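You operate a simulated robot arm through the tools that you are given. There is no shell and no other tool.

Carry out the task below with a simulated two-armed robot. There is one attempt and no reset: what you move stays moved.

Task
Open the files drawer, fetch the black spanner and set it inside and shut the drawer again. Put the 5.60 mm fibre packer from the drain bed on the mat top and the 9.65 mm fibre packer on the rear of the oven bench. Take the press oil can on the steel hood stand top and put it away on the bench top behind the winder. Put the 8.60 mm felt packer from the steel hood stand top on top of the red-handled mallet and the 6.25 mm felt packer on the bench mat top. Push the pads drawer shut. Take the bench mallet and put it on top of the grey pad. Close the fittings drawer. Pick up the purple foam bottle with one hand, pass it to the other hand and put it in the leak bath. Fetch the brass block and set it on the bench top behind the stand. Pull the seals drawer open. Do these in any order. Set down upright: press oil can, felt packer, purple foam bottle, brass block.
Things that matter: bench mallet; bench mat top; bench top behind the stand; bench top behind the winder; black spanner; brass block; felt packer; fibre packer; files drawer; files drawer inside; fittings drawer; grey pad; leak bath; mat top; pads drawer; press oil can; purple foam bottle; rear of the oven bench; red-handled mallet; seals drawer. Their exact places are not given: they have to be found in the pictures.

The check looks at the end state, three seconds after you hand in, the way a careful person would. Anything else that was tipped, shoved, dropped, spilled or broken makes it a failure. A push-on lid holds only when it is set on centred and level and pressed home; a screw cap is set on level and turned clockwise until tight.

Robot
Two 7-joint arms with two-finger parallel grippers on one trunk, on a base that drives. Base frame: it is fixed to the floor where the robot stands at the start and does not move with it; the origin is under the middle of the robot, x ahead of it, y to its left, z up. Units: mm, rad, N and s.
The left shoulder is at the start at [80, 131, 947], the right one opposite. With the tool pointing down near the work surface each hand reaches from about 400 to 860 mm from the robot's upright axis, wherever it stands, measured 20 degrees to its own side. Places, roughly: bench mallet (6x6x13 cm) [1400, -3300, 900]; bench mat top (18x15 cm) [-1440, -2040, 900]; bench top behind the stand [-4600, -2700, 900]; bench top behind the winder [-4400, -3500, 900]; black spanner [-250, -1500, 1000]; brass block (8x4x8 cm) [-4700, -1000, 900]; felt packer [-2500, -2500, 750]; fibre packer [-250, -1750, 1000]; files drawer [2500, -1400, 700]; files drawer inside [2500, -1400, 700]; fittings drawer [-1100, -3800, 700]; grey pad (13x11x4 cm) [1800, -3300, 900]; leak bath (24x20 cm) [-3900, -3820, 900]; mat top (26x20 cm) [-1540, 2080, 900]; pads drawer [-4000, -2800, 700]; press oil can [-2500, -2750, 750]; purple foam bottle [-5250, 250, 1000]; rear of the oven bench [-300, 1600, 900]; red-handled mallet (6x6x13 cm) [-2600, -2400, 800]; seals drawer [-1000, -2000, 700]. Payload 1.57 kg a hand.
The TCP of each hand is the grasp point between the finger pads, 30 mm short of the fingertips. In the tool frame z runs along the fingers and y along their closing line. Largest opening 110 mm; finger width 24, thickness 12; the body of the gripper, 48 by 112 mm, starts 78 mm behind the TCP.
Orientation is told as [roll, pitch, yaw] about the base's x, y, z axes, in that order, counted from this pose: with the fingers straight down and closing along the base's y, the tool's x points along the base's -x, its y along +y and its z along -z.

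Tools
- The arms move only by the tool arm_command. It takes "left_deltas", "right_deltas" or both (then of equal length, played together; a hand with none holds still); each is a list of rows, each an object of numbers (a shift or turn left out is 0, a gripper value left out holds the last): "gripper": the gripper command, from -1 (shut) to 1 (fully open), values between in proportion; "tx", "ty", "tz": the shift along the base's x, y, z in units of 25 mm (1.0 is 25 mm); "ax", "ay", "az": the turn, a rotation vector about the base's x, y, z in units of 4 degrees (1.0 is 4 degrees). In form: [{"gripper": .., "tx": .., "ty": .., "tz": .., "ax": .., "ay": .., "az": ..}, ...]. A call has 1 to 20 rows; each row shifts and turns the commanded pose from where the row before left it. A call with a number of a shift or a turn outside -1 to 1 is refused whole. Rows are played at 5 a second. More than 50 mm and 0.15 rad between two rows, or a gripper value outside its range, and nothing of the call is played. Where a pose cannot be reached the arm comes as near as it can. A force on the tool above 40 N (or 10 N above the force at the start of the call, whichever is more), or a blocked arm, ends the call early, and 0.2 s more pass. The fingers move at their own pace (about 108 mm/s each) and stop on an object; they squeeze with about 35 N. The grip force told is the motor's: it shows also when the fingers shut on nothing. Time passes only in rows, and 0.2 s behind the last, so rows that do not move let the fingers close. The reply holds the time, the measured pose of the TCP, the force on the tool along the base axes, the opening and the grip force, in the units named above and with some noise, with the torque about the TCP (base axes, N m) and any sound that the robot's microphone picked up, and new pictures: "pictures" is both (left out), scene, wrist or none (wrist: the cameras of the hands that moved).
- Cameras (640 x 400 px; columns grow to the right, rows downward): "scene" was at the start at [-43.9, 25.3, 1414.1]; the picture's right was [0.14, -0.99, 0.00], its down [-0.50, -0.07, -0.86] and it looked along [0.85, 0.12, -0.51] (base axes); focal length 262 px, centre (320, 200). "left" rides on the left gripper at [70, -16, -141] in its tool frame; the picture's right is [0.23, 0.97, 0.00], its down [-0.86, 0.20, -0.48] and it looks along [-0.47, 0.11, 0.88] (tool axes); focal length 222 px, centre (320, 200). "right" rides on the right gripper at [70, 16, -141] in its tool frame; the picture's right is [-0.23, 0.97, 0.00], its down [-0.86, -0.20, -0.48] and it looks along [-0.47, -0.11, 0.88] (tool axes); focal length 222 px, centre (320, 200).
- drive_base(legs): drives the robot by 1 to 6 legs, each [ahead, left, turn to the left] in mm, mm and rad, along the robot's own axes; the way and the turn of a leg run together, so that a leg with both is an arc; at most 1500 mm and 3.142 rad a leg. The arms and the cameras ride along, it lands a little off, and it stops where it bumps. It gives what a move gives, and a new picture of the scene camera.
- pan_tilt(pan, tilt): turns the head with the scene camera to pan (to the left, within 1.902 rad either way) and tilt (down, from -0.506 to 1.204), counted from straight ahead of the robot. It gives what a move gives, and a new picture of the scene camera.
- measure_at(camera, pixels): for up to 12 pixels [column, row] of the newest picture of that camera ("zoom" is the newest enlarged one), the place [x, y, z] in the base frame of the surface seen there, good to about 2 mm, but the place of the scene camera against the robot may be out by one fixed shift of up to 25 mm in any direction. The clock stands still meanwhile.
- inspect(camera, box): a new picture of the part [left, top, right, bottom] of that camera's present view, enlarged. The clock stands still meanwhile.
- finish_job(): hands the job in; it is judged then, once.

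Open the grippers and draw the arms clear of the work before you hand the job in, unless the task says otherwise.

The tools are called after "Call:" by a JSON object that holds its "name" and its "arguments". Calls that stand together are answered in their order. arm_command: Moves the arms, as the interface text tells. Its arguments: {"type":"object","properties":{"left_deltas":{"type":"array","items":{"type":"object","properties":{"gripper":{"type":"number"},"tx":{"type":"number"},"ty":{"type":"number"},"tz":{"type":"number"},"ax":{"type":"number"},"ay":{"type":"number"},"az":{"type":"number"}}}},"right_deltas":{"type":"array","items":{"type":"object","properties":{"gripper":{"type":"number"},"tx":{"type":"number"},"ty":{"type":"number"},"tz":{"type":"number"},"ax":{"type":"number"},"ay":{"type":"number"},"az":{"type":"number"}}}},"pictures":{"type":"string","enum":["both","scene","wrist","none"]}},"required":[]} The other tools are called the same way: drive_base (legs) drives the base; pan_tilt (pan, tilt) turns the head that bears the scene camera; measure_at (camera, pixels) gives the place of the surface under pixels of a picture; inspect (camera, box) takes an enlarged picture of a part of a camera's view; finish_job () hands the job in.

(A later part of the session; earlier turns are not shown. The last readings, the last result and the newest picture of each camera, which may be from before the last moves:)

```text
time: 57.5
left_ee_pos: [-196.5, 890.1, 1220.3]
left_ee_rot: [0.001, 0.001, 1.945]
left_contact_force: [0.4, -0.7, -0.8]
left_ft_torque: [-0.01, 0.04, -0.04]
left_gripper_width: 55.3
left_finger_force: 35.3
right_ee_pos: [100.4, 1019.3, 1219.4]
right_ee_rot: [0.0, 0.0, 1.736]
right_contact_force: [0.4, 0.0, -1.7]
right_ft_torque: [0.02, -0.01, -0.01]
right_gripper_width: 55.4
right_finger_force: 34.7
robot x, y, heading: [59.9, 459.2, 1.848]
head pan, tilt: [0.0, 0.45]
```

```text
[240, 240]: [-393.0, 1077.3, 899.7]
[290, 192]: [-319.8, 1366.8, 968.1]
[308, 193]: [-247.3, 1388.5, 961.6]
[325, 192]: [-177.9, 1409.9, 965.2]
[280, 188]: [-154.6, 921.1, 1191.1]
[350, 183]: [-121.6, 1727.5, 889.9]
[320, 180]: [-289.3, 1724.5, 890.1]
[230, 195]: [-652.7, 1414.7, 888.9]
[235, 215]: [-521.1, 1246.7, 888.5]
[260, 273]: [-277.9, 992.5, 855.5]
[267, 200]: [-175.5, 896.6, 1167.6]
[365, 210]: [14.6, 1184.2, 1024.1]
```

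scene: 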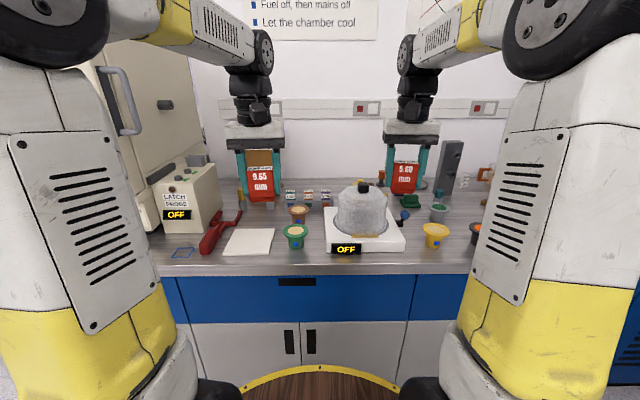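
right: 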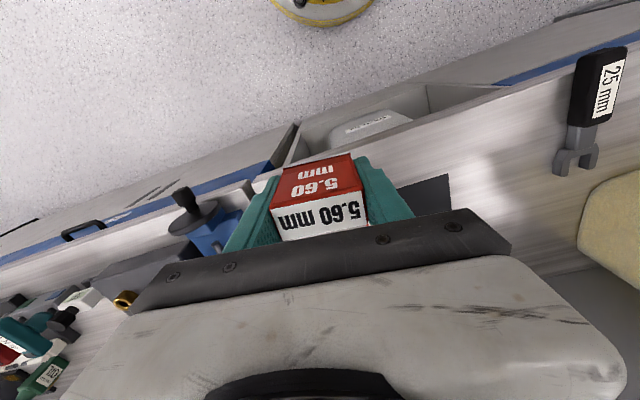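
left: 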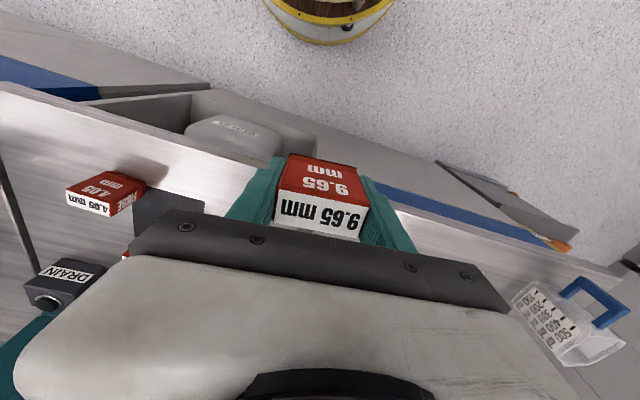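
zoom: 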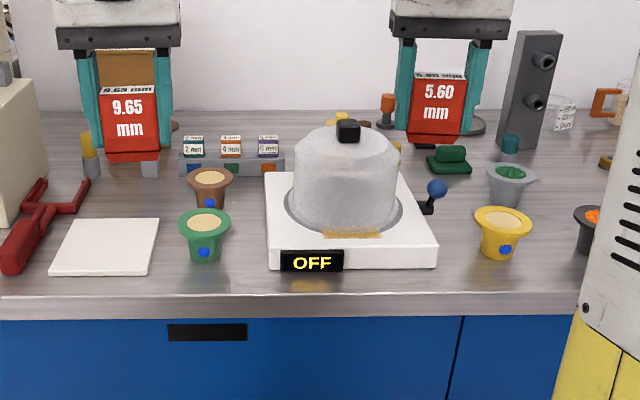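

I measure the wooden disc in front of the trunk, to know how close the robot can come.

Call:
{"name": "measure_at", "arguments": {"camera": "scene", "pixels": [[320, 367], [320, 372], [320, 385], [260, 382], [380, 380], [300, 230], [400, 270]]}}

```text
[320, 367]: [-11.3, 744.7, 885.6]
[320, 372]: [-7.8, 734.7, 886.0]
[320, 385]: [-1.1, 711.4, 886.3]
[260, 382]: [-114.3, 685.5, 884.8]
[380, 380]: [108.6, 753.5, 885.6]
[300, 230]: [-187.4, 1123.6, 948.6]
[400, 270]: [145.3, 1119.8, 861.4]
```

The disc rim is about 300 mm from the axis, so I come up to about 310 mm from the bench edge and turn right so that the left shoulder leads, which lengthens the left arm's reach.

Call:
{"name": "drive_base", "arguments": {"legs": [[265, 0, 0], [0, 0, -0.75]]}}

Call:
{"name": "pan_tilt", "arguments": {"pan": 0.75, "tilt": 0.5}}

```text
time: 61.3
left_ee_pos: [91.9, 1203.9, 1220.6]
left_ee_rot: [0.0, -0.002, 1.196]
left_contact_force: [0.5, -0.1, -0.5]
left_ft_torque: [-0.01, 0.0, 0.01]
left_gripper_width: 55.2
left_finger_force: 35.0
right_ee_pos: [400.4, 1095.8, 1219.1]
right_ee_rot: [-0.001, 0.0, 0.983]
right_contact_force: [0.5, -1.5, -0.5]
right_ft_torque: [0.0, 0.01, -0.02]
right_gripper_width: 55.0
right_finger_force: 34.7
robot x, y, heading: [-14.8, 718.5, 1.095]
head pan, tilt: [0.0, 0.45]
```

scene: 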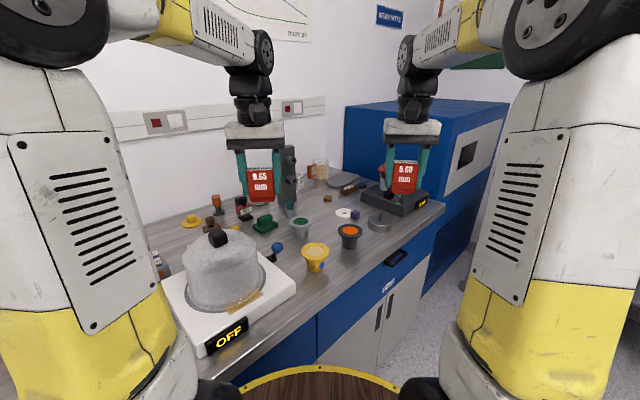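

```text
time: 62.4
left_ee_pos: [92.4, 1202.8, 1221.0]
left_ee_rot: [-0.001, 0.0, 1.195]
left_contact_force: [0.6, -0.1, -1.2]
left_ft_torque: [0.04, 0.01, 0.01]
left_gripper_width: 55.2
left_finger_force: 35.2
right_ee_pos: [398.9, 1096.0, 1217.8]
right_ee_rot: [0.001, -0.001, 0.983]
right_contact_force: [0.5, 0.0, -1.1]
right_ft_torque: [0.0, 0.02, -0.01]
right_gripper_width: 55.5
right_finger_force: 35.0
robot x, y, heading: [-16.8, 717.1, 1.096]
head pan, tilt: [0.75, 0.499]
```

scene: 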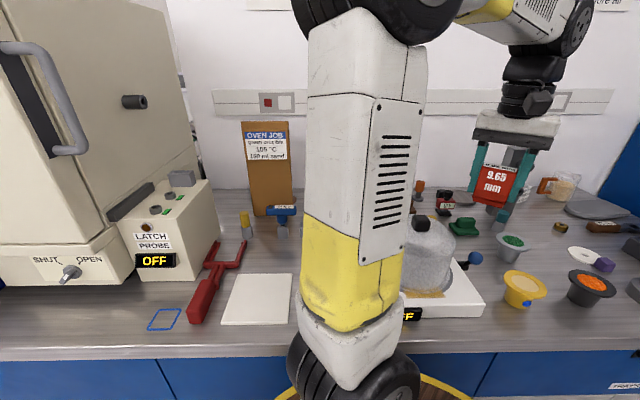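

I measure obstacles near the target: the OVEN JOB board (265,180), blue clamp (282,215) and others.

Call:
{"name": "measure_at", "arguments": {"camera": "scene", "pixels": [[265, 190], [290, 200], [282, 210], [282, 228], [247, 215], [440, 190], [420, 185], [300, 330], [245, 130]]}}

Call:
{"name": "arm_command", "arguments": {"left_deltas": [{"tx": -0.7, "ty": 0.7}, {"tx": -0.7, "ty": 0.7}, {"tx": -0.7, "ty": 0.7}, {"tx": -0.7, "ty": 0.7}, {"tx": -0.7, "ty": 0.7}, {"tx": -0.7, "ty": 0.7}, {"tx": -0.7, "ty": 0.7}, {"tx": -0.7, "ty": 0.7}, {"tx": -0.7, "ty": 0.7}, {"tx": -0.7, "ty": 0.7}]}}

```text
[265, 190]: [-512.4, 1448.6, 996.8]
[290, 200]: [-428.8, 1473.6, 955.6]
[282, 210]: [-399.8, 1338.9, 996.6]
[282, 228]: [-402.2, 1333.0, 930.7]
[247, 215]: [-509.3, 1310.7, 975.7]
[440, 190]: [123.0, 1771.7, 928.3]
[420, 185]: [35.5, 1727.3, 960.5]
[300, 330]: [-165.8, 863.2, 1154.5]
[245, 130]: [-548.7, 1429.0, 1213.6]
```

```text
time: 64.6
left_ee_pos: [-82.7, 1377.3, 1222.7]
left_ee_rot: [0.001, -0.001, 1.198]
left_contact_force: [0.5, -0.2, -0.2]
left_ft_torque: [0.0, -0.01, -0.01]
left_gripper_width: 55.4
left_finger_force: 34.8
right_ee_pos: [399.7, 1095.4, 1218.2]
right_ee_rot: [0.0, -0.002, 0.983]
right_contact_force: [-0.2, 0.1, -1.1]
right_ft_torque: [0.02, 0.04, -0.04]
right_gripper_width: 55.1
right_finger_force: 34.6
robot x, y, heading: [-12.4, 715.8, 1.096]
head pan, tilt: [0.75, 0.499]
```

scene: 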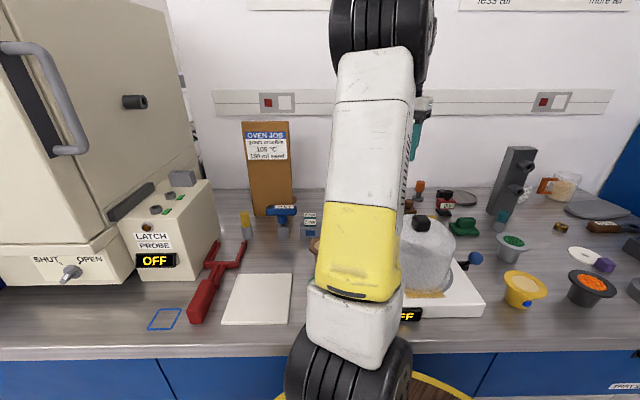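
left: 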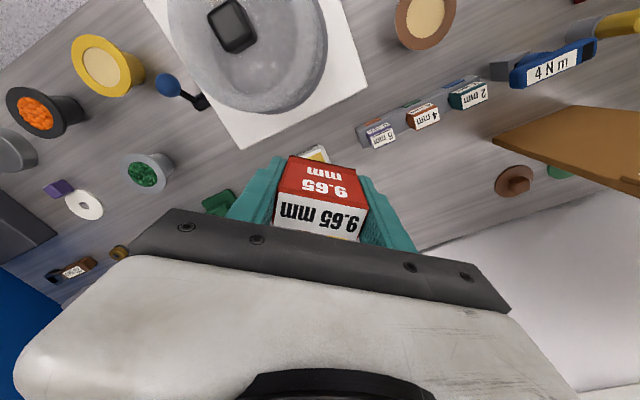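

The wrist view shows a free patch between the gauge rack and the wall. I measure it: (400,160), (440,190), brown object (515,180).

Call:
{"name": "measure_at", "arguments": {"camera": "left", "pixels": [[400, 165], [430, 190], [460, 160], [515, 180], [500, 195], [320, 155], [380, 135], [470, 95], [440, 235], [545, 125], [420, 210]]}}

```text
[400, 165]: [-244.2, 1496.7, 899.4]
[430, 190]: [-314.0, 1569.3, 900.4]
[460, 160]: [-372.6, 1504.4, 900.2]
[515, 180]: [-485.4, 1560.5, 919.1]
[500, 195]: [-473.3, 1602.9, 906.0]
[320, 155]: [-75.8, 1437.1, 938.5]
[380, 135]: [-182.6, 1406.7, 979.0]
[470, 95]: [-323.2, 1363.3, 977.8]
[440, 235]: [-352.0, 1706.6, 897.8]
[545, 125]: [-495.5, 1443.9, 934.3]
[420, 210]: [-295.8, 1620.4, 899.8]
```

The patch around (-290,1590) is clear. I move the left hand there, still high.

Call:
{"name": "arm_command", "arguments": {"left_deltas": [{"tx": -0.82, "ty": 0.79}, {"tx": -0.82, "ty": 0.79}, {"tx": -0.82, "ty": 0.79}, {"tx": -0.82, "ty": 0.79}, {"tx": -0.82, "ty": 0.79}, {"tx": -0.82, "ty": 0.79}, {"tx": -0.82, "ty": 0.79}, {"tx": -0.82, "ty": 0.79}, {"tx": -0.82, "ty": 0.79}, {"tx": -0.82, "ty": 0.79}, {"tz": -1}, {"tz": -1}, {"tz": -1}, {"tz": -1}], "pictures": "wrist"}}

```text
time: 67.6
left_ee_pos: [-251.3, 1506.1, 1096.1]
left_ee_rot: [0.0, 0.0, 1.196]
left_contact_force: [-0.2, 0.3, -0.4]
left_ft_torque: [0.0, 0.03, 0.02]
left_gripper_width: 55.2
left_finger_force: 35.2
left hand out of reach, approached as far as the arm can: row 7, 8, 9, 10
right_ee_pos: [398.6, 1095.2, 1217.3]
right_ee_rot: [-0.001, -0.001, 0.984]
right_contact_force: [-0.2, -0.2, -1.8]
right_ft_torque: [0.01, -0.01, 0.0]
right_gripper_width: 55.1
right_finger_force: 34.5
robot x, y, heading: [-11.5, 714.7, 1.096]
head pan, tilt: [0.75, 0.499]
```

left: 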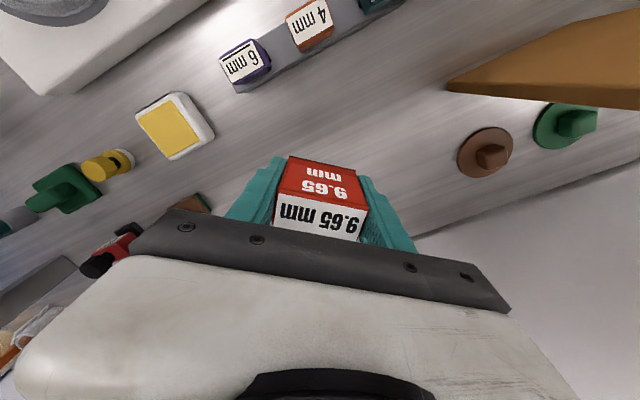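

Higher up the reach is shorter; I lower further and extend toward the target.

Call:
{"name": "arm_command", "arguments": {"left_deltas": [{"tz": -1}, {"tz": -1}, {"tz": -1}, {"tx": -0.35, "ty": 0.7}, {"tx": -0.35, "ty": 0.7}, {"tx": -0.35, "ty": 0.7}, {"tx": -0.35, "ty": 0.7}], "pictures": "wrist"}}

```text
time: 69.2
left_ee_pos: [-282.8, 1563.9, 1018.7]
left_ee_rot: [-0.001, 0.0, 1.196]
left_contact_force: [0.3, 1.1, -0.6]
left_ft_torque: [0.0, 0.02, -0.04]
left_gripper_width: 55.2
left_finger_force: 35.0
left hand out of reach, approached as far as the arm can: row 7
right_ee_pos: [399.8, 1094.9, 1218.2]
right_ee_rot: [0.0, -0.001, 0.982]
right_contact_force: [0.5, 0.0, -1.5]
right_ft_torque: [0.04, 0.03, -0.02]
right_gripper_width: 55.5
right_finger_force: 35.3
robot x, y, heading: [-17.4, 717.4, 1.095]
head pan, tilt: [0.75, 0.499]
```

left: 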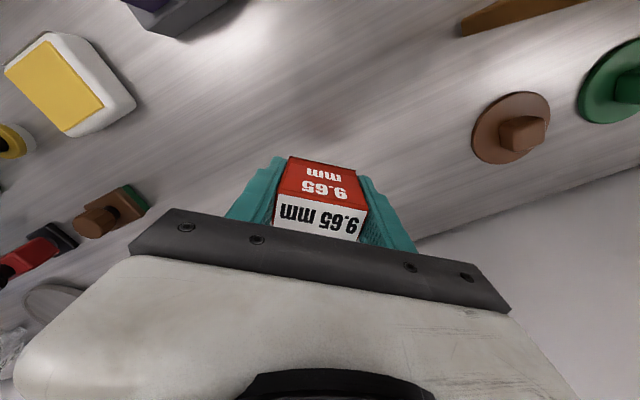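

At (-283,1564). I lower more and extend a little.

Call:
{"name": "arm_command", "arguments": {"left_deltas": [{"tz": -0.9}, {"tz": -0.9}, {"tx": -0.2, "ty": 0.4}, {"tx": -0.1, "ty": 0.4}], "pictures": "none"}}

```text
time: 70.2
left_ee_pos: [-287.3, 1571.7, 973.4]
left_ee_rot: [0.0, 0.0, 1.195]
left_contact_force: [0.3, 0.1, -1.0]
left_ft_torque: [0.0, 0.0, 0.0]
left_gripper_width: 55.6
left_finger_force: 35.1
left hand out of reach, approached as far as the arm can: row 4
right_ee_pos: [400.5, 1096.3, 1219.0]
right_ee_rot: [0.001, -0.001, 0.982]
right_contact_force: [-1.0, 0.2, -0.9]
right_ft_torque: [-0.01, -0.04, 0.02]
right_gripper_width: 55.2
right_finger_force: 34.7
robot x, y, heading: [-12.3, 720.4, 1.099]
head pan, tilt: [0.75, 0.499]
```

Good: (-287,1572). I lower the packer onto the bench gently.

Call:
{"name": "arm_command", "arguments": {"left_deltas": [{"tz": -0.5}, {"tz": -0.4}, {"tz": -0.2}], "pictures": "wrist"}}

```text
time: 71.0
left_ee_pos: [-287.7, 1573.3, 944.6]
left_ee_rot: [-0.002, -0.002, 1.195]
left_contact_force: [0.5, -0.3, 0.0]
left_ft_torque: [0.0, 0.0, -0.01]
left_gripper_width: 55.3
left_finger_force: 35.2
right_ee_pos: [400.8, 1095.6, 1218.7]
right_ee_rot: [0.001, 0.0, 0.982]
right_contact_force: [0.4, 1.0, -1.9]
right_ft_torque: [0.02, 0.02, -0.01]
right_gripper_width: 55.0
right_finger_force: 35.2
robot x, y, heading: [-16.1, 720.5, 1.094]
head pan, tilt: [0.75, 0.499]
```

left: 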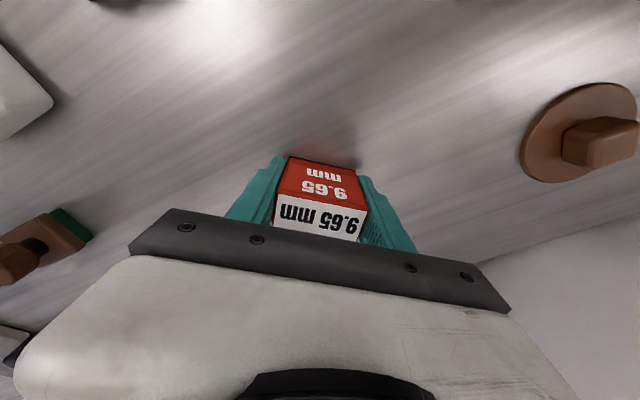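

No contact force yet; I step down 1–2 mm more.

Call:
{"name": "arm_command", "arguments": {"left_deltas": [{"tz": -0.05}, {"tz": 0}], "pictures": "none"}}

Call:
{"name": "arm_command", "arguments": {"left_deltas": [{"tz": -0.05}, {"tz": 0}], "pictures": "none"}}

```text
time: 71.6
left_ee_pos: [-287.6, 1573.7, 944.9]
left_ee_rot: [0.0, -0.001, 1.196]
left_contact_force: [-0.4, 0.3, -0.3]
left_ft_torque: [-0.03, 0.0, 0.0]
left_gripper_width: 55.3
left_finger_force: 34.5
right_ee_pos: [399.0, 1095.9, 1218.2]
right_ee_rot: [0.0, -0.001, 0.983]
right_contact_force: [-0.9, -0.6, -1.4]
right_ft_torque: [-0.05, 0.01, 0.0]
right_gripper_width: 55.2
right_finger_force: 35.0
robot x, y, heading: [-14.2, 717.8, 1.097]
head pan, tilt: [0.75, 0.499]
```

```text
time: 72.2
left_ee_pos: [-287.3, 1571.9, 945.3]
left_ee_rot: [-0.001, -0.004, 1.196]
left_contact_force: [-0.5, 1.8, 6.5]
left_ft_torque: [-0.02, 0.01, -0.02]
left_gripper_width: 55.2
left_finger_force: 35.4
right_ee_pos: [400.5, 1096.0, 1219.2]
right_ee_rot: [0.002, -0.001, 0.982]
right_contact_force: [0.4, -0.1, -1.1]
right_ft_torque: [0.01, 0.03, 0.01]
right_gripper_width: 55.5
right_finger_force: 34.8
robot x, y, heading: [-15.0, 722.5, 1.097]
head pan, tilt: [0.75, 0.499]
```

Contact (6.5 N up). I open the left gripper moderately, rise and retreat.

Call:
{"name": "arm_command", "arguments": {"left_deltas": [{"gripper": 0.4}, {"gripper": 0.4}, {"gripper": 0.4}, {"tz": 1}, {"tz": 1}, {"tz": 1}, {"tz": 1}, {"tz": 1}], "pictures": "wrist"}}

```text
time: 74.0
left_ee_pos: [-284.1, 1553.5, 1062.5]
left_ee_rot: [0.001, -0.001, 1.194]
left_contact_force: [1.5, -0.8, -0.8]
left_ft_torque: [0.0, 0.0, -0.01]
left_gripper_width: 76.9
left_finger_force: 0.0
left hand out of reach, approached as far as the arm can: row 5, 6, 7, 8
right_ee_pos: [399.7, 1095.4, 1217.9]
right_ee_rot: [0.0, -0.001, 0.982]
right_contact_force: [0.7, 0.3, -0.7]
right_ft_torque: [-0.01, -0.01, 0.0]
right_gripper_width: 55.5
right_finger_force: 35.7
robot x, y, heading: [-17.0, 717.9, 1.098]
head pan, tilt: [0.75, 0.499]
```

left: 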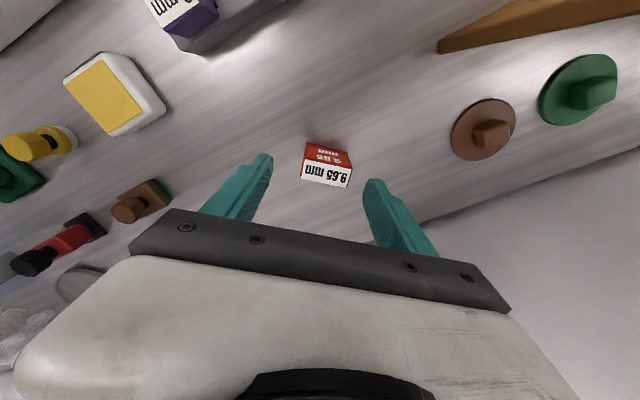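

The 9.65 packer stands upright in place. I bring the left hand back toward the robot, rising.

Call:
{"name": "arm_command", "arguments": {"left_deltas": [{"tz": 1, "tx": 0.4, "ty": -0.5}, {"tz": 1, "tx": 0.7, "ty": -0.7}, {"tz": 1, "tx": 0.7, "ty": -0.7}, {"tz": 1, "tx": 0.7, "ty": -0.7}, {"tz": 1, "tx": 0.7, "ty": -0.7}, {"tz": 1, "tx": 0.7, "ty": -0.7}, {"tx": 0.7, "ty": -0.7}, {"tx": 0.7, "ty": -0.7}, {"tx": 0.7, "ty": -0.7}, {"tx": 0.7, "ty": -0.7}, {"tx": 0.7, "ty": -0.7}, {"tx": 0.7, "ty": -0.7}, {"tx": 0.7, "ty": -0.7}, {"tx": 0.7, "ty": -0.7}, {"tx": 0.7, "ty": -0.7}, {"tx": 0.7, "ty": -0.7}, {"tx": 0.7, "ty": -0.7}, {"tx": 0.7, "ty": -0.7}], "pictures": "scene"}}

```text
time: 77.8
left_ee_pos: [-127.4, 1432.0, 1207.8]
left_ee_rot: [0.0, 0.0, 1.195]
left_contact_force: [-0.7, -0.1, -1.0]
left_ft_torque: [-0.02, 0.01, 0.0]
left_gripper_width: 77.0
left_finger_force: 0.1
left hand out of reach, approached as far as the arm can: row 1, 2, 3, 4, 5, 6, 7, 8, 9, 10, 11, 12, 13, 14
right_ee_pos: [399.6, 1096.2, 1218.8]
right_ee_rot: [-0.001, 0.001, 0.981]
right_contact_force: [1.1, -0.6, -0.3]
right_ft_torque: [-0.04, 0.0, -0.02]
right_gripper_width: 55.3
right_finger_force: 34.4
robot x, y, heading: [-12.6, 716.8, 1.098]
head pan, tilt: [0.75, 0.499]
```

scene: 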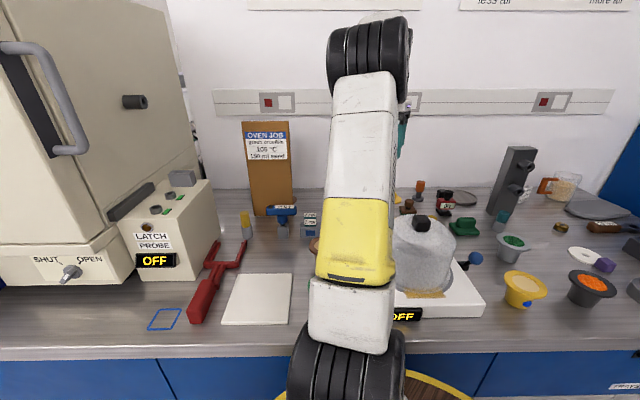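

I continue bringing the left hand in.

Call:
{"name": "arm_command", "arguments": {"left_deltas": [{"tx": 0.7, "ty": -0.8}, {"tx": 0.7, "ty": -0.8}, {"tx": 0.7, "ty": -0.8}, {"tx": 0.7, "ty": -0.8}, {"tx": 0.7, "ty": -0.8}, {"tx": 0.7, "ty": -0.8}, {"tx": 0.7, "ty": -0.8}, {"tx": 0.7, "ty": -0.8}, {"tx": 0.7, "ty": -0.8}, {"tx": 0.7, "ty": -0.8}, {"tx": 0.7, "ty": -0.8}], "pictures": "scene"}}

```text
time: 80.2
left_ee_pos: [63.4, 1214.3, 1208.5]
left_ee_rot: [0.0, 0.0, 1.195]
left_contact_force: [0.1, 0.5, 0.0]
left_ft_torque: [-0.01, -0.01, -0.02]
left_gripper_width: 76.9
left_finger_force: 0.1
right_ee_pos: [399.5, 1095.5, 1218.6]
right_ee_rot: [0.001, 0.0, 0.983]
right_contact_force: [-0.8, -0.4, -0.2]
right_ft_torque: [-0.03, 0.0, -0.01]
right_gripper_width: 55.5
right_finger_force: 35.4
robot x, y, heading: [-13.2, 717.8, 1.1]
head pan, tilt: [0.75, 0.499]
```

scene: 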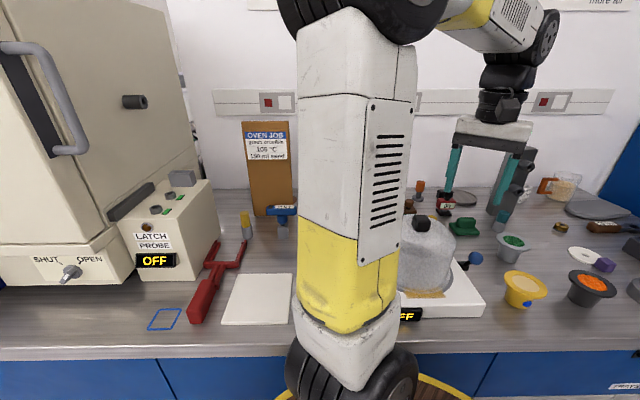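

The arm is clear. I back away from the bench and look toward the mat at [-1540,2080].

Call:
{"name": "drive_base", "arguments": {"legs": [[-432, -417, 0], [0, 0, 1.6]]}}

Call:
{"name": "pan_tilt", "arguments": {"pan": -0.4, "tilt": 0.2}}

```text
time: 87.5
left_ee_pos: [-331.6, 203.3, 1208.8]
left_ee_rot: [0.0, 0.0, 2.795]
left_contact_force: [0.0, 0.7, 0.2]
left_ft_torque: [0.0, 0.03, 0.01]
left_gripper_width: 77.0
left_finger_force: 0.1
right_ee_pos: [-221.4, 543.0, 1219.0]
right_ee_rot: [-0.001, -0.001, 2.582]
right_contact_force: [-0.3, -0.7, -0.9]
right_ft_torque: [0.04, 0.01, -0.03]
right_gripper_width: 55.4
right_finger_force: 34.7
robot x, y, heading: [167.4, 138.3, 2.695]
head pan, tilt: [0.75, 0.499]
```

scene: 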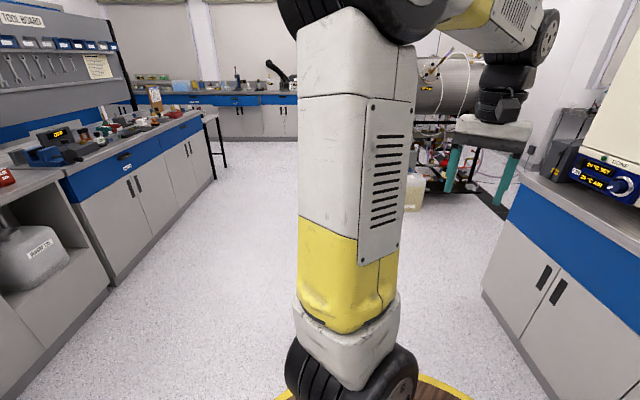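

```text
time: 88.9
left_ee_pos: [-331.4, 203.6, 1208.1]
left_ee_rot: [-0.001, 0.0, 2.795]
left_contact_force: [0.1, 0.0, -0.5]
left_ft_torque: [-0.02, 0.04, -0.02]
left_gripper_width: 77.0
left_finger_force: 0.0
right_ee_pos: [-222.0, 542.9, 1219.0]
right_ee_rot: [0.0, 0.0, 2.581]
right_contact_force: [0.0, 0.4, -0.3]
right_ft_torque: [-0.01, -0.01, 0.01]
right_gripper_width: 55.5
right_finger_force: 34.6
robot x, y, heading: [168.2, 139.9, 2.696]
head pan, tilt: [-0.4, 0.201]
```

scene: 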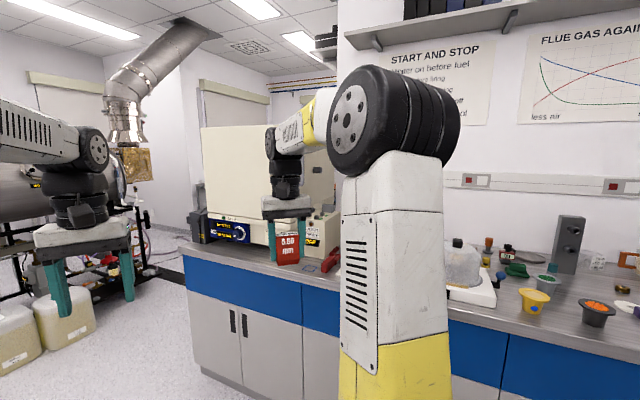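

An alcove opens past the oven. I measure the rig, carboys, and bench end before driving west.

Call:
{"name": "measure_at", "arguments": {"camera": "scene", "pixels": [[70, 320], [25, 330], [150, 270], [195, 350], [210, 150], [120, 270], [190, 215], [135, 170], [100, 330]]}}

Call:
{"name": "pan_tilt", "arguments": {"pan": 0.1, "tilt": 0.3}}

```text
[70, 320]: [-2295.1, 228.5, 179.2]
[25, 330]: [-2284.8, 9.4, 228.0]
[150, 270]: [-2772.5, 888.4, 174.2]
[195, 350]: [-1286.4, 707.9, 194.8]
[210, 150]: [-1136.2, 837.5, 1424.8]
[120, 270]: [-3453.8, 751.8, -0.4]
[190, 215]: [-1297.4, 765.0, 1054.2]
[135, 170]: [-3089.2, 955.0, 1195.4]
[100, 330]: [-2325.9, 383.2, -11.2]
```

```text
time: 89.8
left_ee_pos: [-331.1, 204.1, 1208.7]
left_ee_rot: [0.0, -0.001, 2.794]
left_contact_force: [0.5, -0.4, 0.2]
left_ft_torque: [0.01, -0.04, 0.02]
left_gripper_width: 77.1
left_finger_force: 0.1
right_ee_pos: [-222.1, 542.7, 1218.1]
right_ee_rot: [0.001, 0.0, 2.582]
right_contact_force: [-0.5, 0.4, -1.0]
right_ft_torque: [0.01, 0.0, 0.01]
right_gripper_width: 55.3
right_finger_force: 34.9
robot x, y, heading: [168.9, 141.3, 2.698]
head pan, tilt: [0.099, 0.3]
```

scene: 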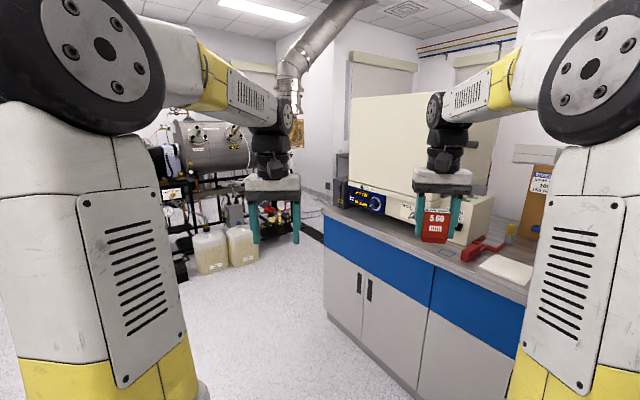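

The passage between the carboys and the bench end is about 1 m wide. I drive to its mouth, clear of the oven bench, and look up the alcove.

Call:
{"name": "drive_base", "arguments": {"legs": [[0, 400, 0], [850, 200, 0], [790, 200, 0]]}}

Call:
{"name": "pan_tilt", "arguments": {"pan": -0.9, "tilt": 0.25}}

```text
time: 100.6
left_ee_pos: [-2175.4, 198.5, 1208.7]
left_ee_rot: [-0.001, 0.0, 2.801]
left_contact_force: [-0.6, -0.8, 0.2]
left_ft_torque: [0.0, -0.01, 0.02]
left_gripper_width: 77.0
left_finger_force: 0.2
right_ee_pos: [-2068.7, 540.2, 1218.8]
right_ee_rot: [0.001, 0.0, 2.588]
right_contact_force: [-0.6, -0.1, -0.3]
right_ft_torque: [0.0, 0.04, -0.02]
right_gripper_width: 55.5
right_finger_force: 34.3
robot x, y, heading: [-1676.7, 138.8, 2.704]
head pan, tilt: [0.099, 0.3]
```

scene: 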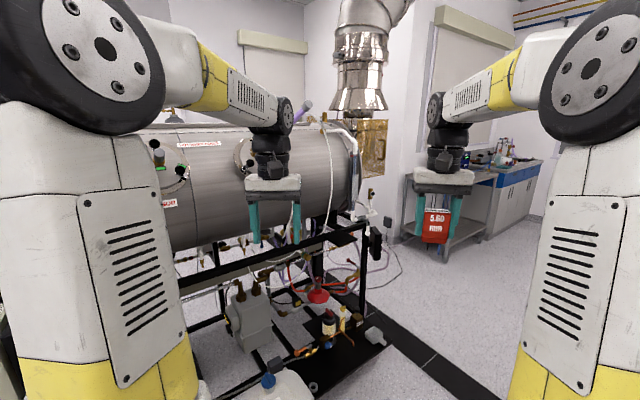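

```text
time: 101.8
left_ee_pos: [-2175.9, 198.4, 1209.3]
left_ee_rot: [0.0, 0.0, 2.802]
left_contact_force: [0.3, -1.1, 0.0]
left_ft_torque: [0.01, -0.03, -0.03]
left_gripper_width: 77.1
left_finger_force: 0.1
right_ee_pos: [-2070.1, 540.1, 1218.9]
right_ee_rot: [-0.001, 0.001, 2.591]
right_contact_force: [0.3, -0.5, -1.0]
right_ft_torque: [0.04, -0.03, -0.01]
right_gripper_width: 55.3
right_finger_force: 35.0
robot x, y, heading: [-1682.4, 143.1, 2.706]
head pan, tilt: [-0.901, 0.25]
```

scene: 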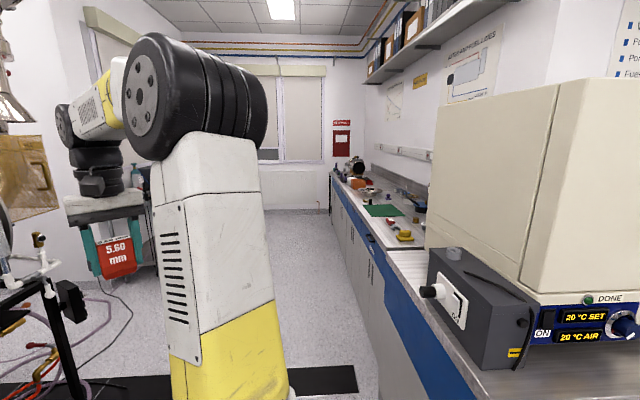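

There is a green mat at (384,210) on the bench along the alcove's right wall. I zoom and measure.

Call:
{"name": "inspect", "arguments": {"camera": "scene", "box": [320, 150, 450, 250]}}

Call:
{"name": "measure_at", "arguments": {"camera": "scene", "pixels": [[384, 210], [372, 206], [370, 214], [400, 215], [397, 207], [405, 235], [350, 215], [340, 200], [380, 290], [410, 256], [355, 185]]}}

```text
4.00 times, centred on (385, 200) of scene
```

zoom: 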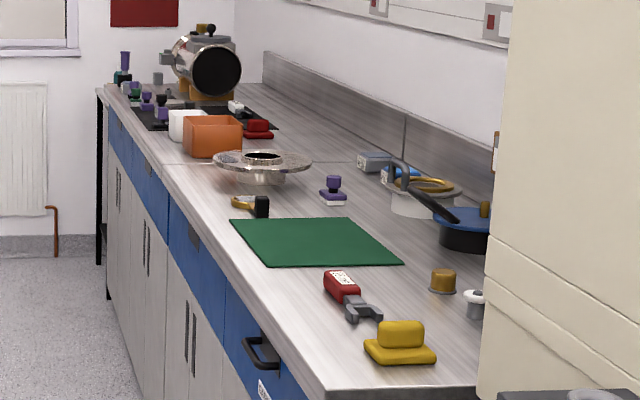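

```text
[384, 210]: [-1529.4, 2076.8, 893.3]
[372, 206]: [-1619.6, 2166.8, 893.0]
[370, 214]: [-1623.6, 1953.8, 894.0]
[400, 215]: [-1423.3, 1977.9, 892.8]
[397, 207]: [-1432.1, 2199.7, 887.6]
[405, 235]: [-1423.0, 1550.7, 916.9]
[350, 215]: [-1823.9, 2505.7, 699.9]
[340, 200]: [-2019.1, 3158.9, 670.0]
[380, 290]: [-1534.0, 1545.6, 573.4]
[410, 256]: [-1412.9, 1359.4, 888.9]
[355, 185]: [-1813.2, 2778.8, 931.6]
```

The mat centre is near (-1530,2076), free. I turn to face up the alcove, drive along it, then turn right to face the mat.

Call:
{"name": "drive_base", "arguments": {"legs": [[0, 0, -0.841], [900, 0, 0]]}}

Call:
{"name": "pan_tilt", "arguments": {"pan": 0.0, "tilt": 0.4}}

```text
time: 108.7
left_ee_pos: [-2237.4, 1403.4, 1208.2]
left_ee_rot: [0.0, 0.0, 1.976]
left_contact_force: [-0.4, -0.2, -0.2]
left_ft_torque: [0.03, 0.03, 0.0]
left_gripper_width: 77.0
left_finger_force: 0.1
right_ee_pos: [-1915.7, 1555.3, 1219.0]
right_ee_rot: [-0.001, 0.0, 1.762]
right_contact_force: [-0.1, -0.6, -1.3]
right_ft_torque: [0.02, -0.03, 0.01]
right_gripper_width: 55.5
right_finger_force: 34.7
robot x, y, heading: [-1939.9, 992.9, 1.874]
head pan, tilt: [-0.901, 0.25]
```

scene: 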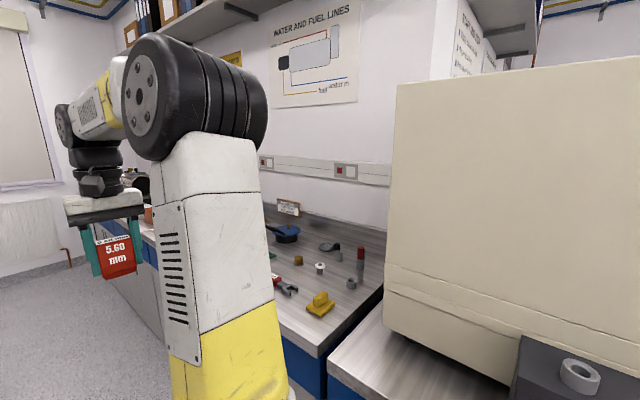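

```text
time: 109.9
left_ee_pos: [-2237.2, 1403.8, 1208.1]
left_ee_rot: [0.001, 0.001, 1.977]
left_contact_force: [-0.2, -0.9, -0.5]
left_ft_torque: [0.0, 0.01, -0.02]
left_gripper_width: 77.0
left_finger_force: 0.1
right_ee_pos: [-1914.6, 1555.2, 1218.5]
right_ee_rot: [0.0, -0.001, 1.763]
right_contact_force: [0.2, -0.4, 0.3]
right_ft_torque: [0.01, 0.01, 0.0]
right_gripper_width: 55.4
right_finger_force: 35.3
robot x, y, heading: [-1944.2, 994.6, 1.88]
head pan, tilt: [0.0, 0.4]
```

scene: 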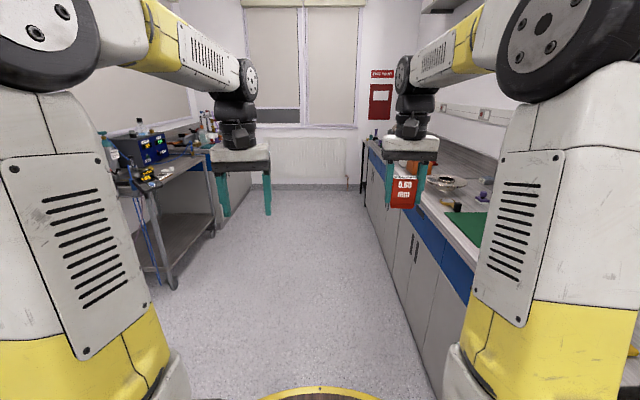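

The way is clear. I drive ahead 985 mm, then turn right to face the bench.

Call:
{"name": "drive_base", "arguments": {"legs": [[980, -110, 0], [0, 0, -1.583]]}}

Call:
{"name": "pan_tilt", "arguments": {"pan": 0.0, "tilt": 0.6}}

```text
time: 118.8
left_ee_pos: [-1720.2, 2245.7, 1208.7]
left_ee_rot: [0.0, -0.001, 0.405]
left_contact_force: [0.5, 0.2, -0.1]
left_ft_torque: [-0.02, 0.0, 0.01]
left_gripper_width: 76.9
left_finger_force: 0.0
right_ee_pos: [-1567.9, 1922.3, 1219.0]
right_ee_rot: [0.002, 0.0, 0.192]
right_contact_force: [0.2, -0.6, -0.9]
right_ft_torque: [-0.02, -0.02, -0.01]
right_gripper_width: 55.4
right_finger_force: 34.6
robot x, y, heading: [-2124.0, 1952.1, 0.307]
head pan, tilt: [0.0, 0.4]
```

scene: 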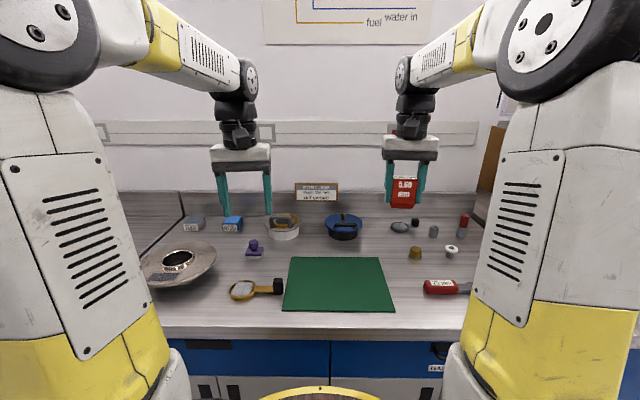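

```text
time: 119.5
left_ee_pos: [-1720.8, 2245.8, 1207.2]
left_ee_rot: [0.0, 0.0, 0.406]
left_contact_force: [-0.6, 0.6, 0.3]
left_ft_torque: [-0.01, -0.01, 0.0]
left_gripper_width: 77.0
left_finger_force: 0.0
right_ee_pos: [-1567.6, 1923.0, 1219.1]
right_ee_rot: [-0.001, 0.001, 0.193]
right_contact_force: [-0.4, 0.1, -0.8]
right_ft_torque: [0.01, 0.02, 0.02]
right_gripper_width: 55.5
right_finger_force: 34.6
robot x, y, heading: [-2128.7, 1949.9, 0.307]
head pan, tilt: [0.0, 0.6]
```

scene: 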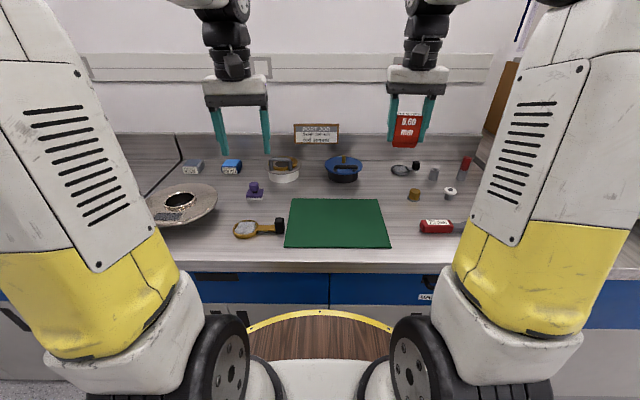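

I measure the mat corners and centre.

Call:
{"name": "measure_at", "arguments": {"camera": "scene", "pixels": [[293, 201], [378, 201], [287, 246], [389, 246], [337, 222]]}}

Call:
{"name": "arm_command", "arguments": {"right_deltas": [{"tx": 0.2, "ty": 0.8}, {"tx": 0.2, "ty": 0.8}, {"tx": 0.2, "ty": 0.8}, {"tx": 0.2, "ty": 0.8}, {"tx": 0.2, "ty": 0.8}, {"tx": 0.2, "ty": 0.8}, {"tx": 0.2, "ty": 0.8}, {"tz": -1}, {"tz": -1}, {"tz": -1}, {"tz": -1}]}}

```text
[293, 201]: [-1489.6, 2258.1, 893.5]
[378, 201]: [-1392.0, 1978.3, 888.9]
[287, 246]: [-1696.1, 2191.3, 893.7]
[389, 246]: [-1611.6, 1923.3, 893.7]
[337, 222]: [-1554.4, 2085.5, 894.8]
```

```text
time: 121.9
left_ee_pos: [-1719.9, 2246.1, 1208.3]
left_ee_rot: [0.0, 0.0, 0.405]
left_contact_force: [0.4, -1.2, 0.3]
left_ft_torque: [-0.01, -0.01, -0.01]
left_gripper_width: 77.1
left_finger_force: 0.0
right_ee_pos: [-1532.7, 2062.0, 1118.5]
right_ee_rot: [0.0, 0.001, 0.192]
right_contact_force: [0.0, 0.2, 0.3]
right_ft_torque: [0.01, 0.0, -0.01]
right_gripper_width: 55.2
right_finger_force: 34.8
robot x, y, heading: [-2128.7, 1950.6, 0.3]
head pan, tilt: [0.0, 0.6]
```

scene: 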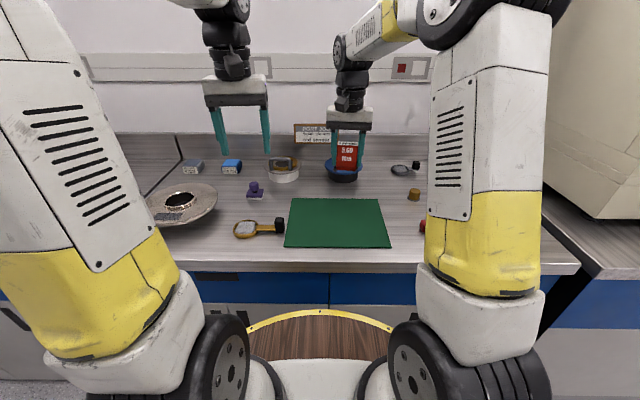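
right: 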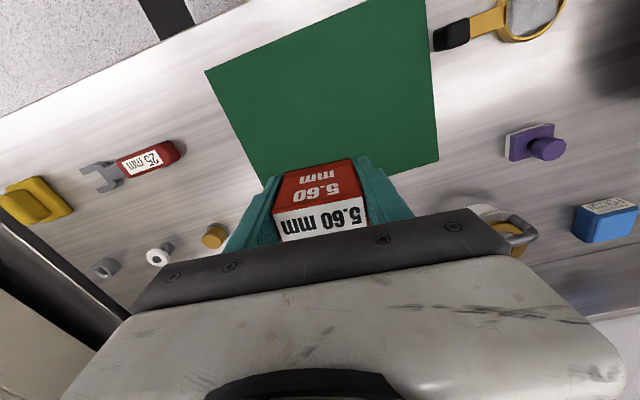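

The wrist view gives the mat with corners (205,70), (425,0), (438,160). I measure these with the wrist camera.

Call:
{"name": "measure_at", "arguments": {"camera": "right", "pixels": [[208, 72], [422, 4], [434, 158], [262, 182], [330, 100]]}}

```text
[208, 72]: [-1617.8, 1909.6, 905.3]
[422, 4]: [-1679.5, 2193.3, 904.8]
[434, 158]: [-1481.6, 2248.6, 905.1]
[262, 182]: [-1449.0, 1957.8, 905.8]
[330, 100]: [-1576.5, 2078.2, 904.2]
```

The mat centre is (-1550,2079), top at z≈905. I move over it and lower to just above.

Call:
{"name": "arm_command", "arguments": {"right_deltas": [{"tx": -0.68, "ty": 0.68}, {"tz": -0.95}, {"tz": -0.95}, {"tz": -0.95}, {"tz": -0.95}, {"tz": -0.95}, {"tz": -0.95}, {"tz": -0.9}, {"tz": -0.1}], "pictures": "wrist"}}

```text
time: 123.9
left_ee_pos: [-1720.7, 2246.0, 1208.7]
left_ee_rot: [-0.001, 0.001, 0.404]
left_contact_force: [0.6, 0.5, 0.0]
left_ft_torque: [-0.01, 0.02, -0.01]
left_gripper_width: 76.9
left_finger_force: 0.0
right_ee_pos: [-1549.2, 2079.4, 949.5]
right_ee_rot: [0.0, 0.001, 0.193]
right_contact_force: [-0.5, 0.1, -1.4]
right_ft_torque: [0.0, -0.02, 0.03]
right_gripper_width: 55.1
right_finger_force: 35.1
robot x, y, heading: [-2127.0, 1952.3, 0.307]
head pan, tilt: [0.0, 0.6]
```

right: 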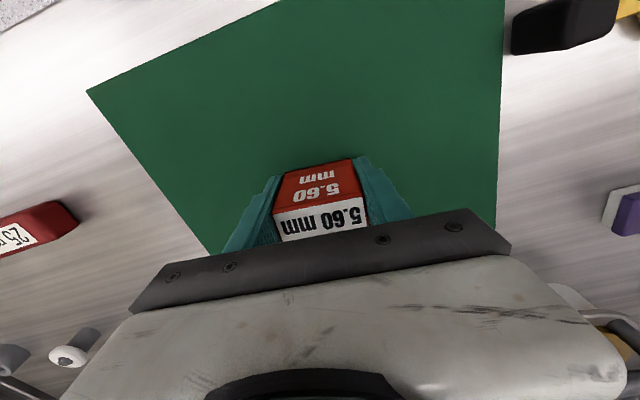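

I step down to contact.

Call:
{"name": "arm_command", "arguments": {"right_deltas": [{"tz": -0.06}, {"tz": 0}], "pictures": "none"}}

Call:
{"name": "arm_command", "arguments": {"right_deltas": [{"tz": -0.06}, {"tz": 0}], "pictures": "none"}}

```text
time: 124.5
left_ee_pos: [-1720.0, 2244.8, 1208.9]
left_ee_rot: [0.0, 0.0, 0.406]
left_contact_force: [0.2, -0.8, 0.3]
left_ft_torque: [0.0, -0.05, -0.01]
left_gripper_width: 76.8
left_finger_force: 0.0
right_ee_pos: [-1549.9, 2079.5, 948.3]
right_ee_rot: [0.001, 0.0, 0.192]
right_contact_force: [-0.1, -0.9, -0.9]
right_ft_torque: [0.0, 0.0, 0.0]
right_gripper_width: 55.5
right_finger_force: 35.2
robot x, y, heading: [-2128.4, 1950.0, 0.304]
head pan, tilt: [0.0, 0.6]
```

```text
time: 125.1
left_ee_pos: [-1721.2, 2246.5, 1208.7]
left_ee_rot: [0.001, 0.0, 0.405]
left_contact_force: [-0.1, 0.5, -0.2]
left_ft_torque: [0.02, 0.02, -0.01]
left_gripper_width: 76.7
left_finger_force: 0.1
right_ee_pos: [-1550.1, 2079.2, 947.3]
right_ee_rot: [-0.001, 0.001, 0.194]
right_contact_force: [-1.3, -1.3, 6.9]
right_ft_torque: [-0.05, 0.03, -0.02]
right_gripper_width: 55.6
right_finger_force: 34.9
robot x, y, heading: [-2127.7, 1949.2, 0.301]
head pan, tilt: [0.0, 0.6]
```

Contact (6.9 N). I release, rise and bring the right hand back.

Call:
{"name": "arm_command", "arguments": {"right_deltas": [{"gripper": 0.4}, {"gripper": 0.4}, {"gripper": 0.4}, {"tz": 1}, {"tz": 1}, {"tz": 1}, {"tz": 1}, {"tz": 1}, {"tz": 1}, {"tz": 1}, {"tz": 1, "ty": -0.6}, {"tz": 1, "ty": -0.8}, {"tz": 1, "ty": -0.8}, {"ty": -0.8}, {"ty": -0.8}, {"ty": -0.8}]}}

```text
time: 128.5
left_ee_pos: [-1720.9, 2246.0, 1209.3]
left_ee_rot: [0.0, -0.001, 0.406]
left_contact_force: [0.2, 1.1, 0.6]
left_ft_torque: [-0.01, 0.06, 0.0]
left_gripper_width: 77.1
left_finger_force: 0.0
right_ee_pos: [-1550.9, 1964.5, 1197.7]
right_ee_rot: [0.0, 0.0, 0.192]
right_contact_force: [-0.4, -0.2, -0.1]
right_ft_torque: [0.01, -0.02, -0.03]
right_gripper_width: 77.0
right_finger_force: 0.2
robot x, y, heading: [-2123.7, 1953.4, 0.309]
head pan, tilt: [0.0, 0.6]
```

scene: 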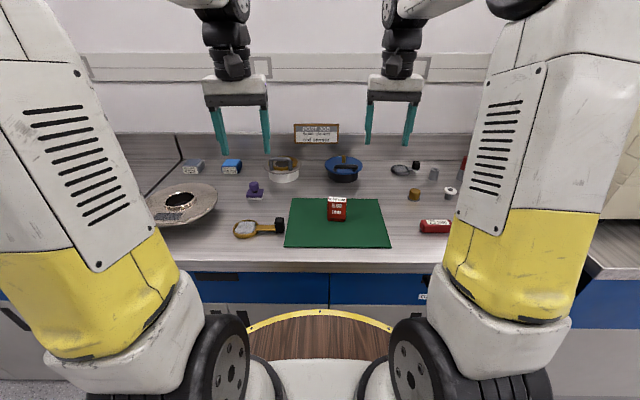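
right: 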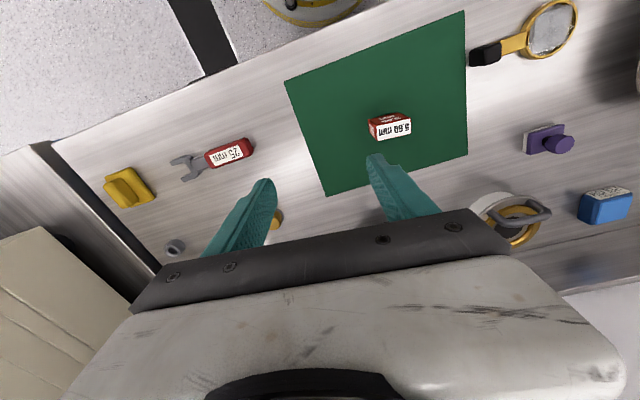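

The 5.60 packer stands on the mat. I turn to face up the alcove and reverse out to the main aisle.

Call:
{"name": "drive_base", "arguments": {"legs": [[0, 0, 1.56], [-1100, 0, 0], [-1150, 0, 0]]}}

Call:
{"name": "pan_tilt", "arguments": {"pan": 1.2, "tilt": 0.3}}

```text
time: 143.6
left_ee_pos: [-1700.8, 187.0, 1207.6]
left_ee_rot: [0.001, -0.001, 1.998]
left_contact_force: [0.2, -1.2, -0.2]
left_ft_torque: [0.02, 0.0, 0.02]
left_gripper_width: 77.0
left_finger_force: 0.0
right_ee_pos: [-1425.1, 362.8, 1197.3]
right_ee_rot: [-0.001, 0.001, 1.786]
right_contact_force: [-0.5, 0.4, -0.3]
right_ft_torque: [-0.02, 0.02, 0.0]
right_gripper_width: 77.1
right_finger_force: 0.0
robot x, y, heading: [-1396.0, -212.0, 1.897]
head pan, tilt: [0.0, 0.6]
```

scene: 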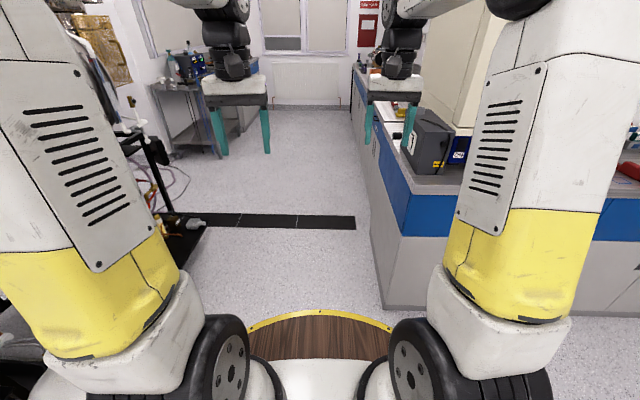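

```text
time: 145.0
left_ee_pos: [-1701.5, 187.5, 1208.2]
left_ee_rot: [0.0, 0.001, 1.997]
left_contact_force: [0.1, -0.3, 0.2]
left_ft_torque: [0.01, -0.02, 0.02]
left_gripper_width: 76.9
left_finger_force: 0.1
right_ee_pos: [-1425.0, 363.0, 1197.4]
right_ee_rot: [-0.001, -0.001, 1.786]
right_contact_force: [-0.4, 0.9, -0.3]
right_ft_torque: [0.0, 0.02, 0.04]
right_gripper_width: 77.0
right_finger_force: 0.0
robot x, y, heading: [-1396.5, -213.1, 1.898]
head pan, tilt: [1.201, 0.3]
```

scene: 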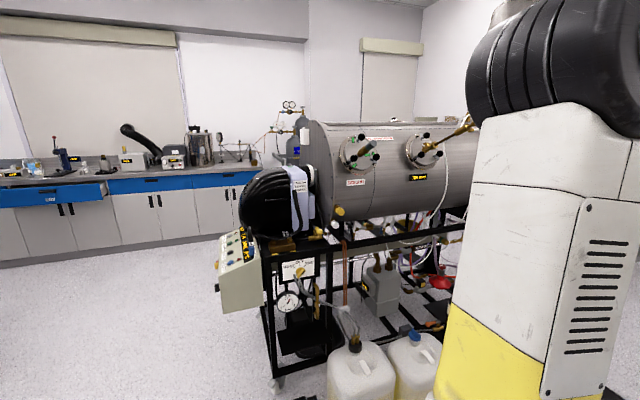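

I measure the rig's corners and the west bench objects to plan the way.

Call:
{"name": "measure_at", "arguments": {"camera": "scene", "pixels": [[235, 300], [275, 210], [360, 385], [272, 378], [345, 130], [110, 230], [130, 165], [75, 160], [200, 230], [240, 155], [215, 340]]}}

Call:
{"name": "inspect", "arguments": {"camera": "scene", "box": [0, 100, 300, 230]}}

```text
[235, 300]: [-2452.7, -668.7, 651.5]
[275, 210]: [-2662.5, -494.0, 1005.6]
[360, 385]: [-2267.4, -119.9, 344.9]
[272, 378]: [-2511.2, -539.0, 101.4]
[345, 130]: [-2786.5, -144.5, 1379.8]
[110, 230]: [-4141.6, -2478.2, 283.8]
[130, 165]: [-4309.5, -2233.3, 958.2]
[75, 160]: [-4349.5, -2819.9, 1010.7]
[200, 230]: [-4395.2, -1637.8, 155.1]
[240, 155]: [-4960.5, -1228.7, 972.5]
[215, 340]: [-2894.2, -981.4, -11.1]
```

```text
2.13 times, centred on (150, 165) of scene
```

zoom: 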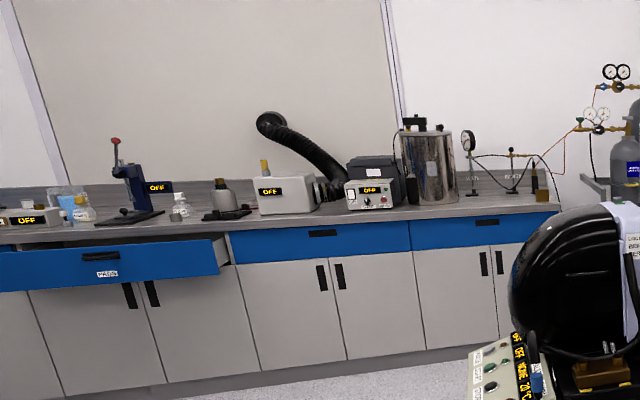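

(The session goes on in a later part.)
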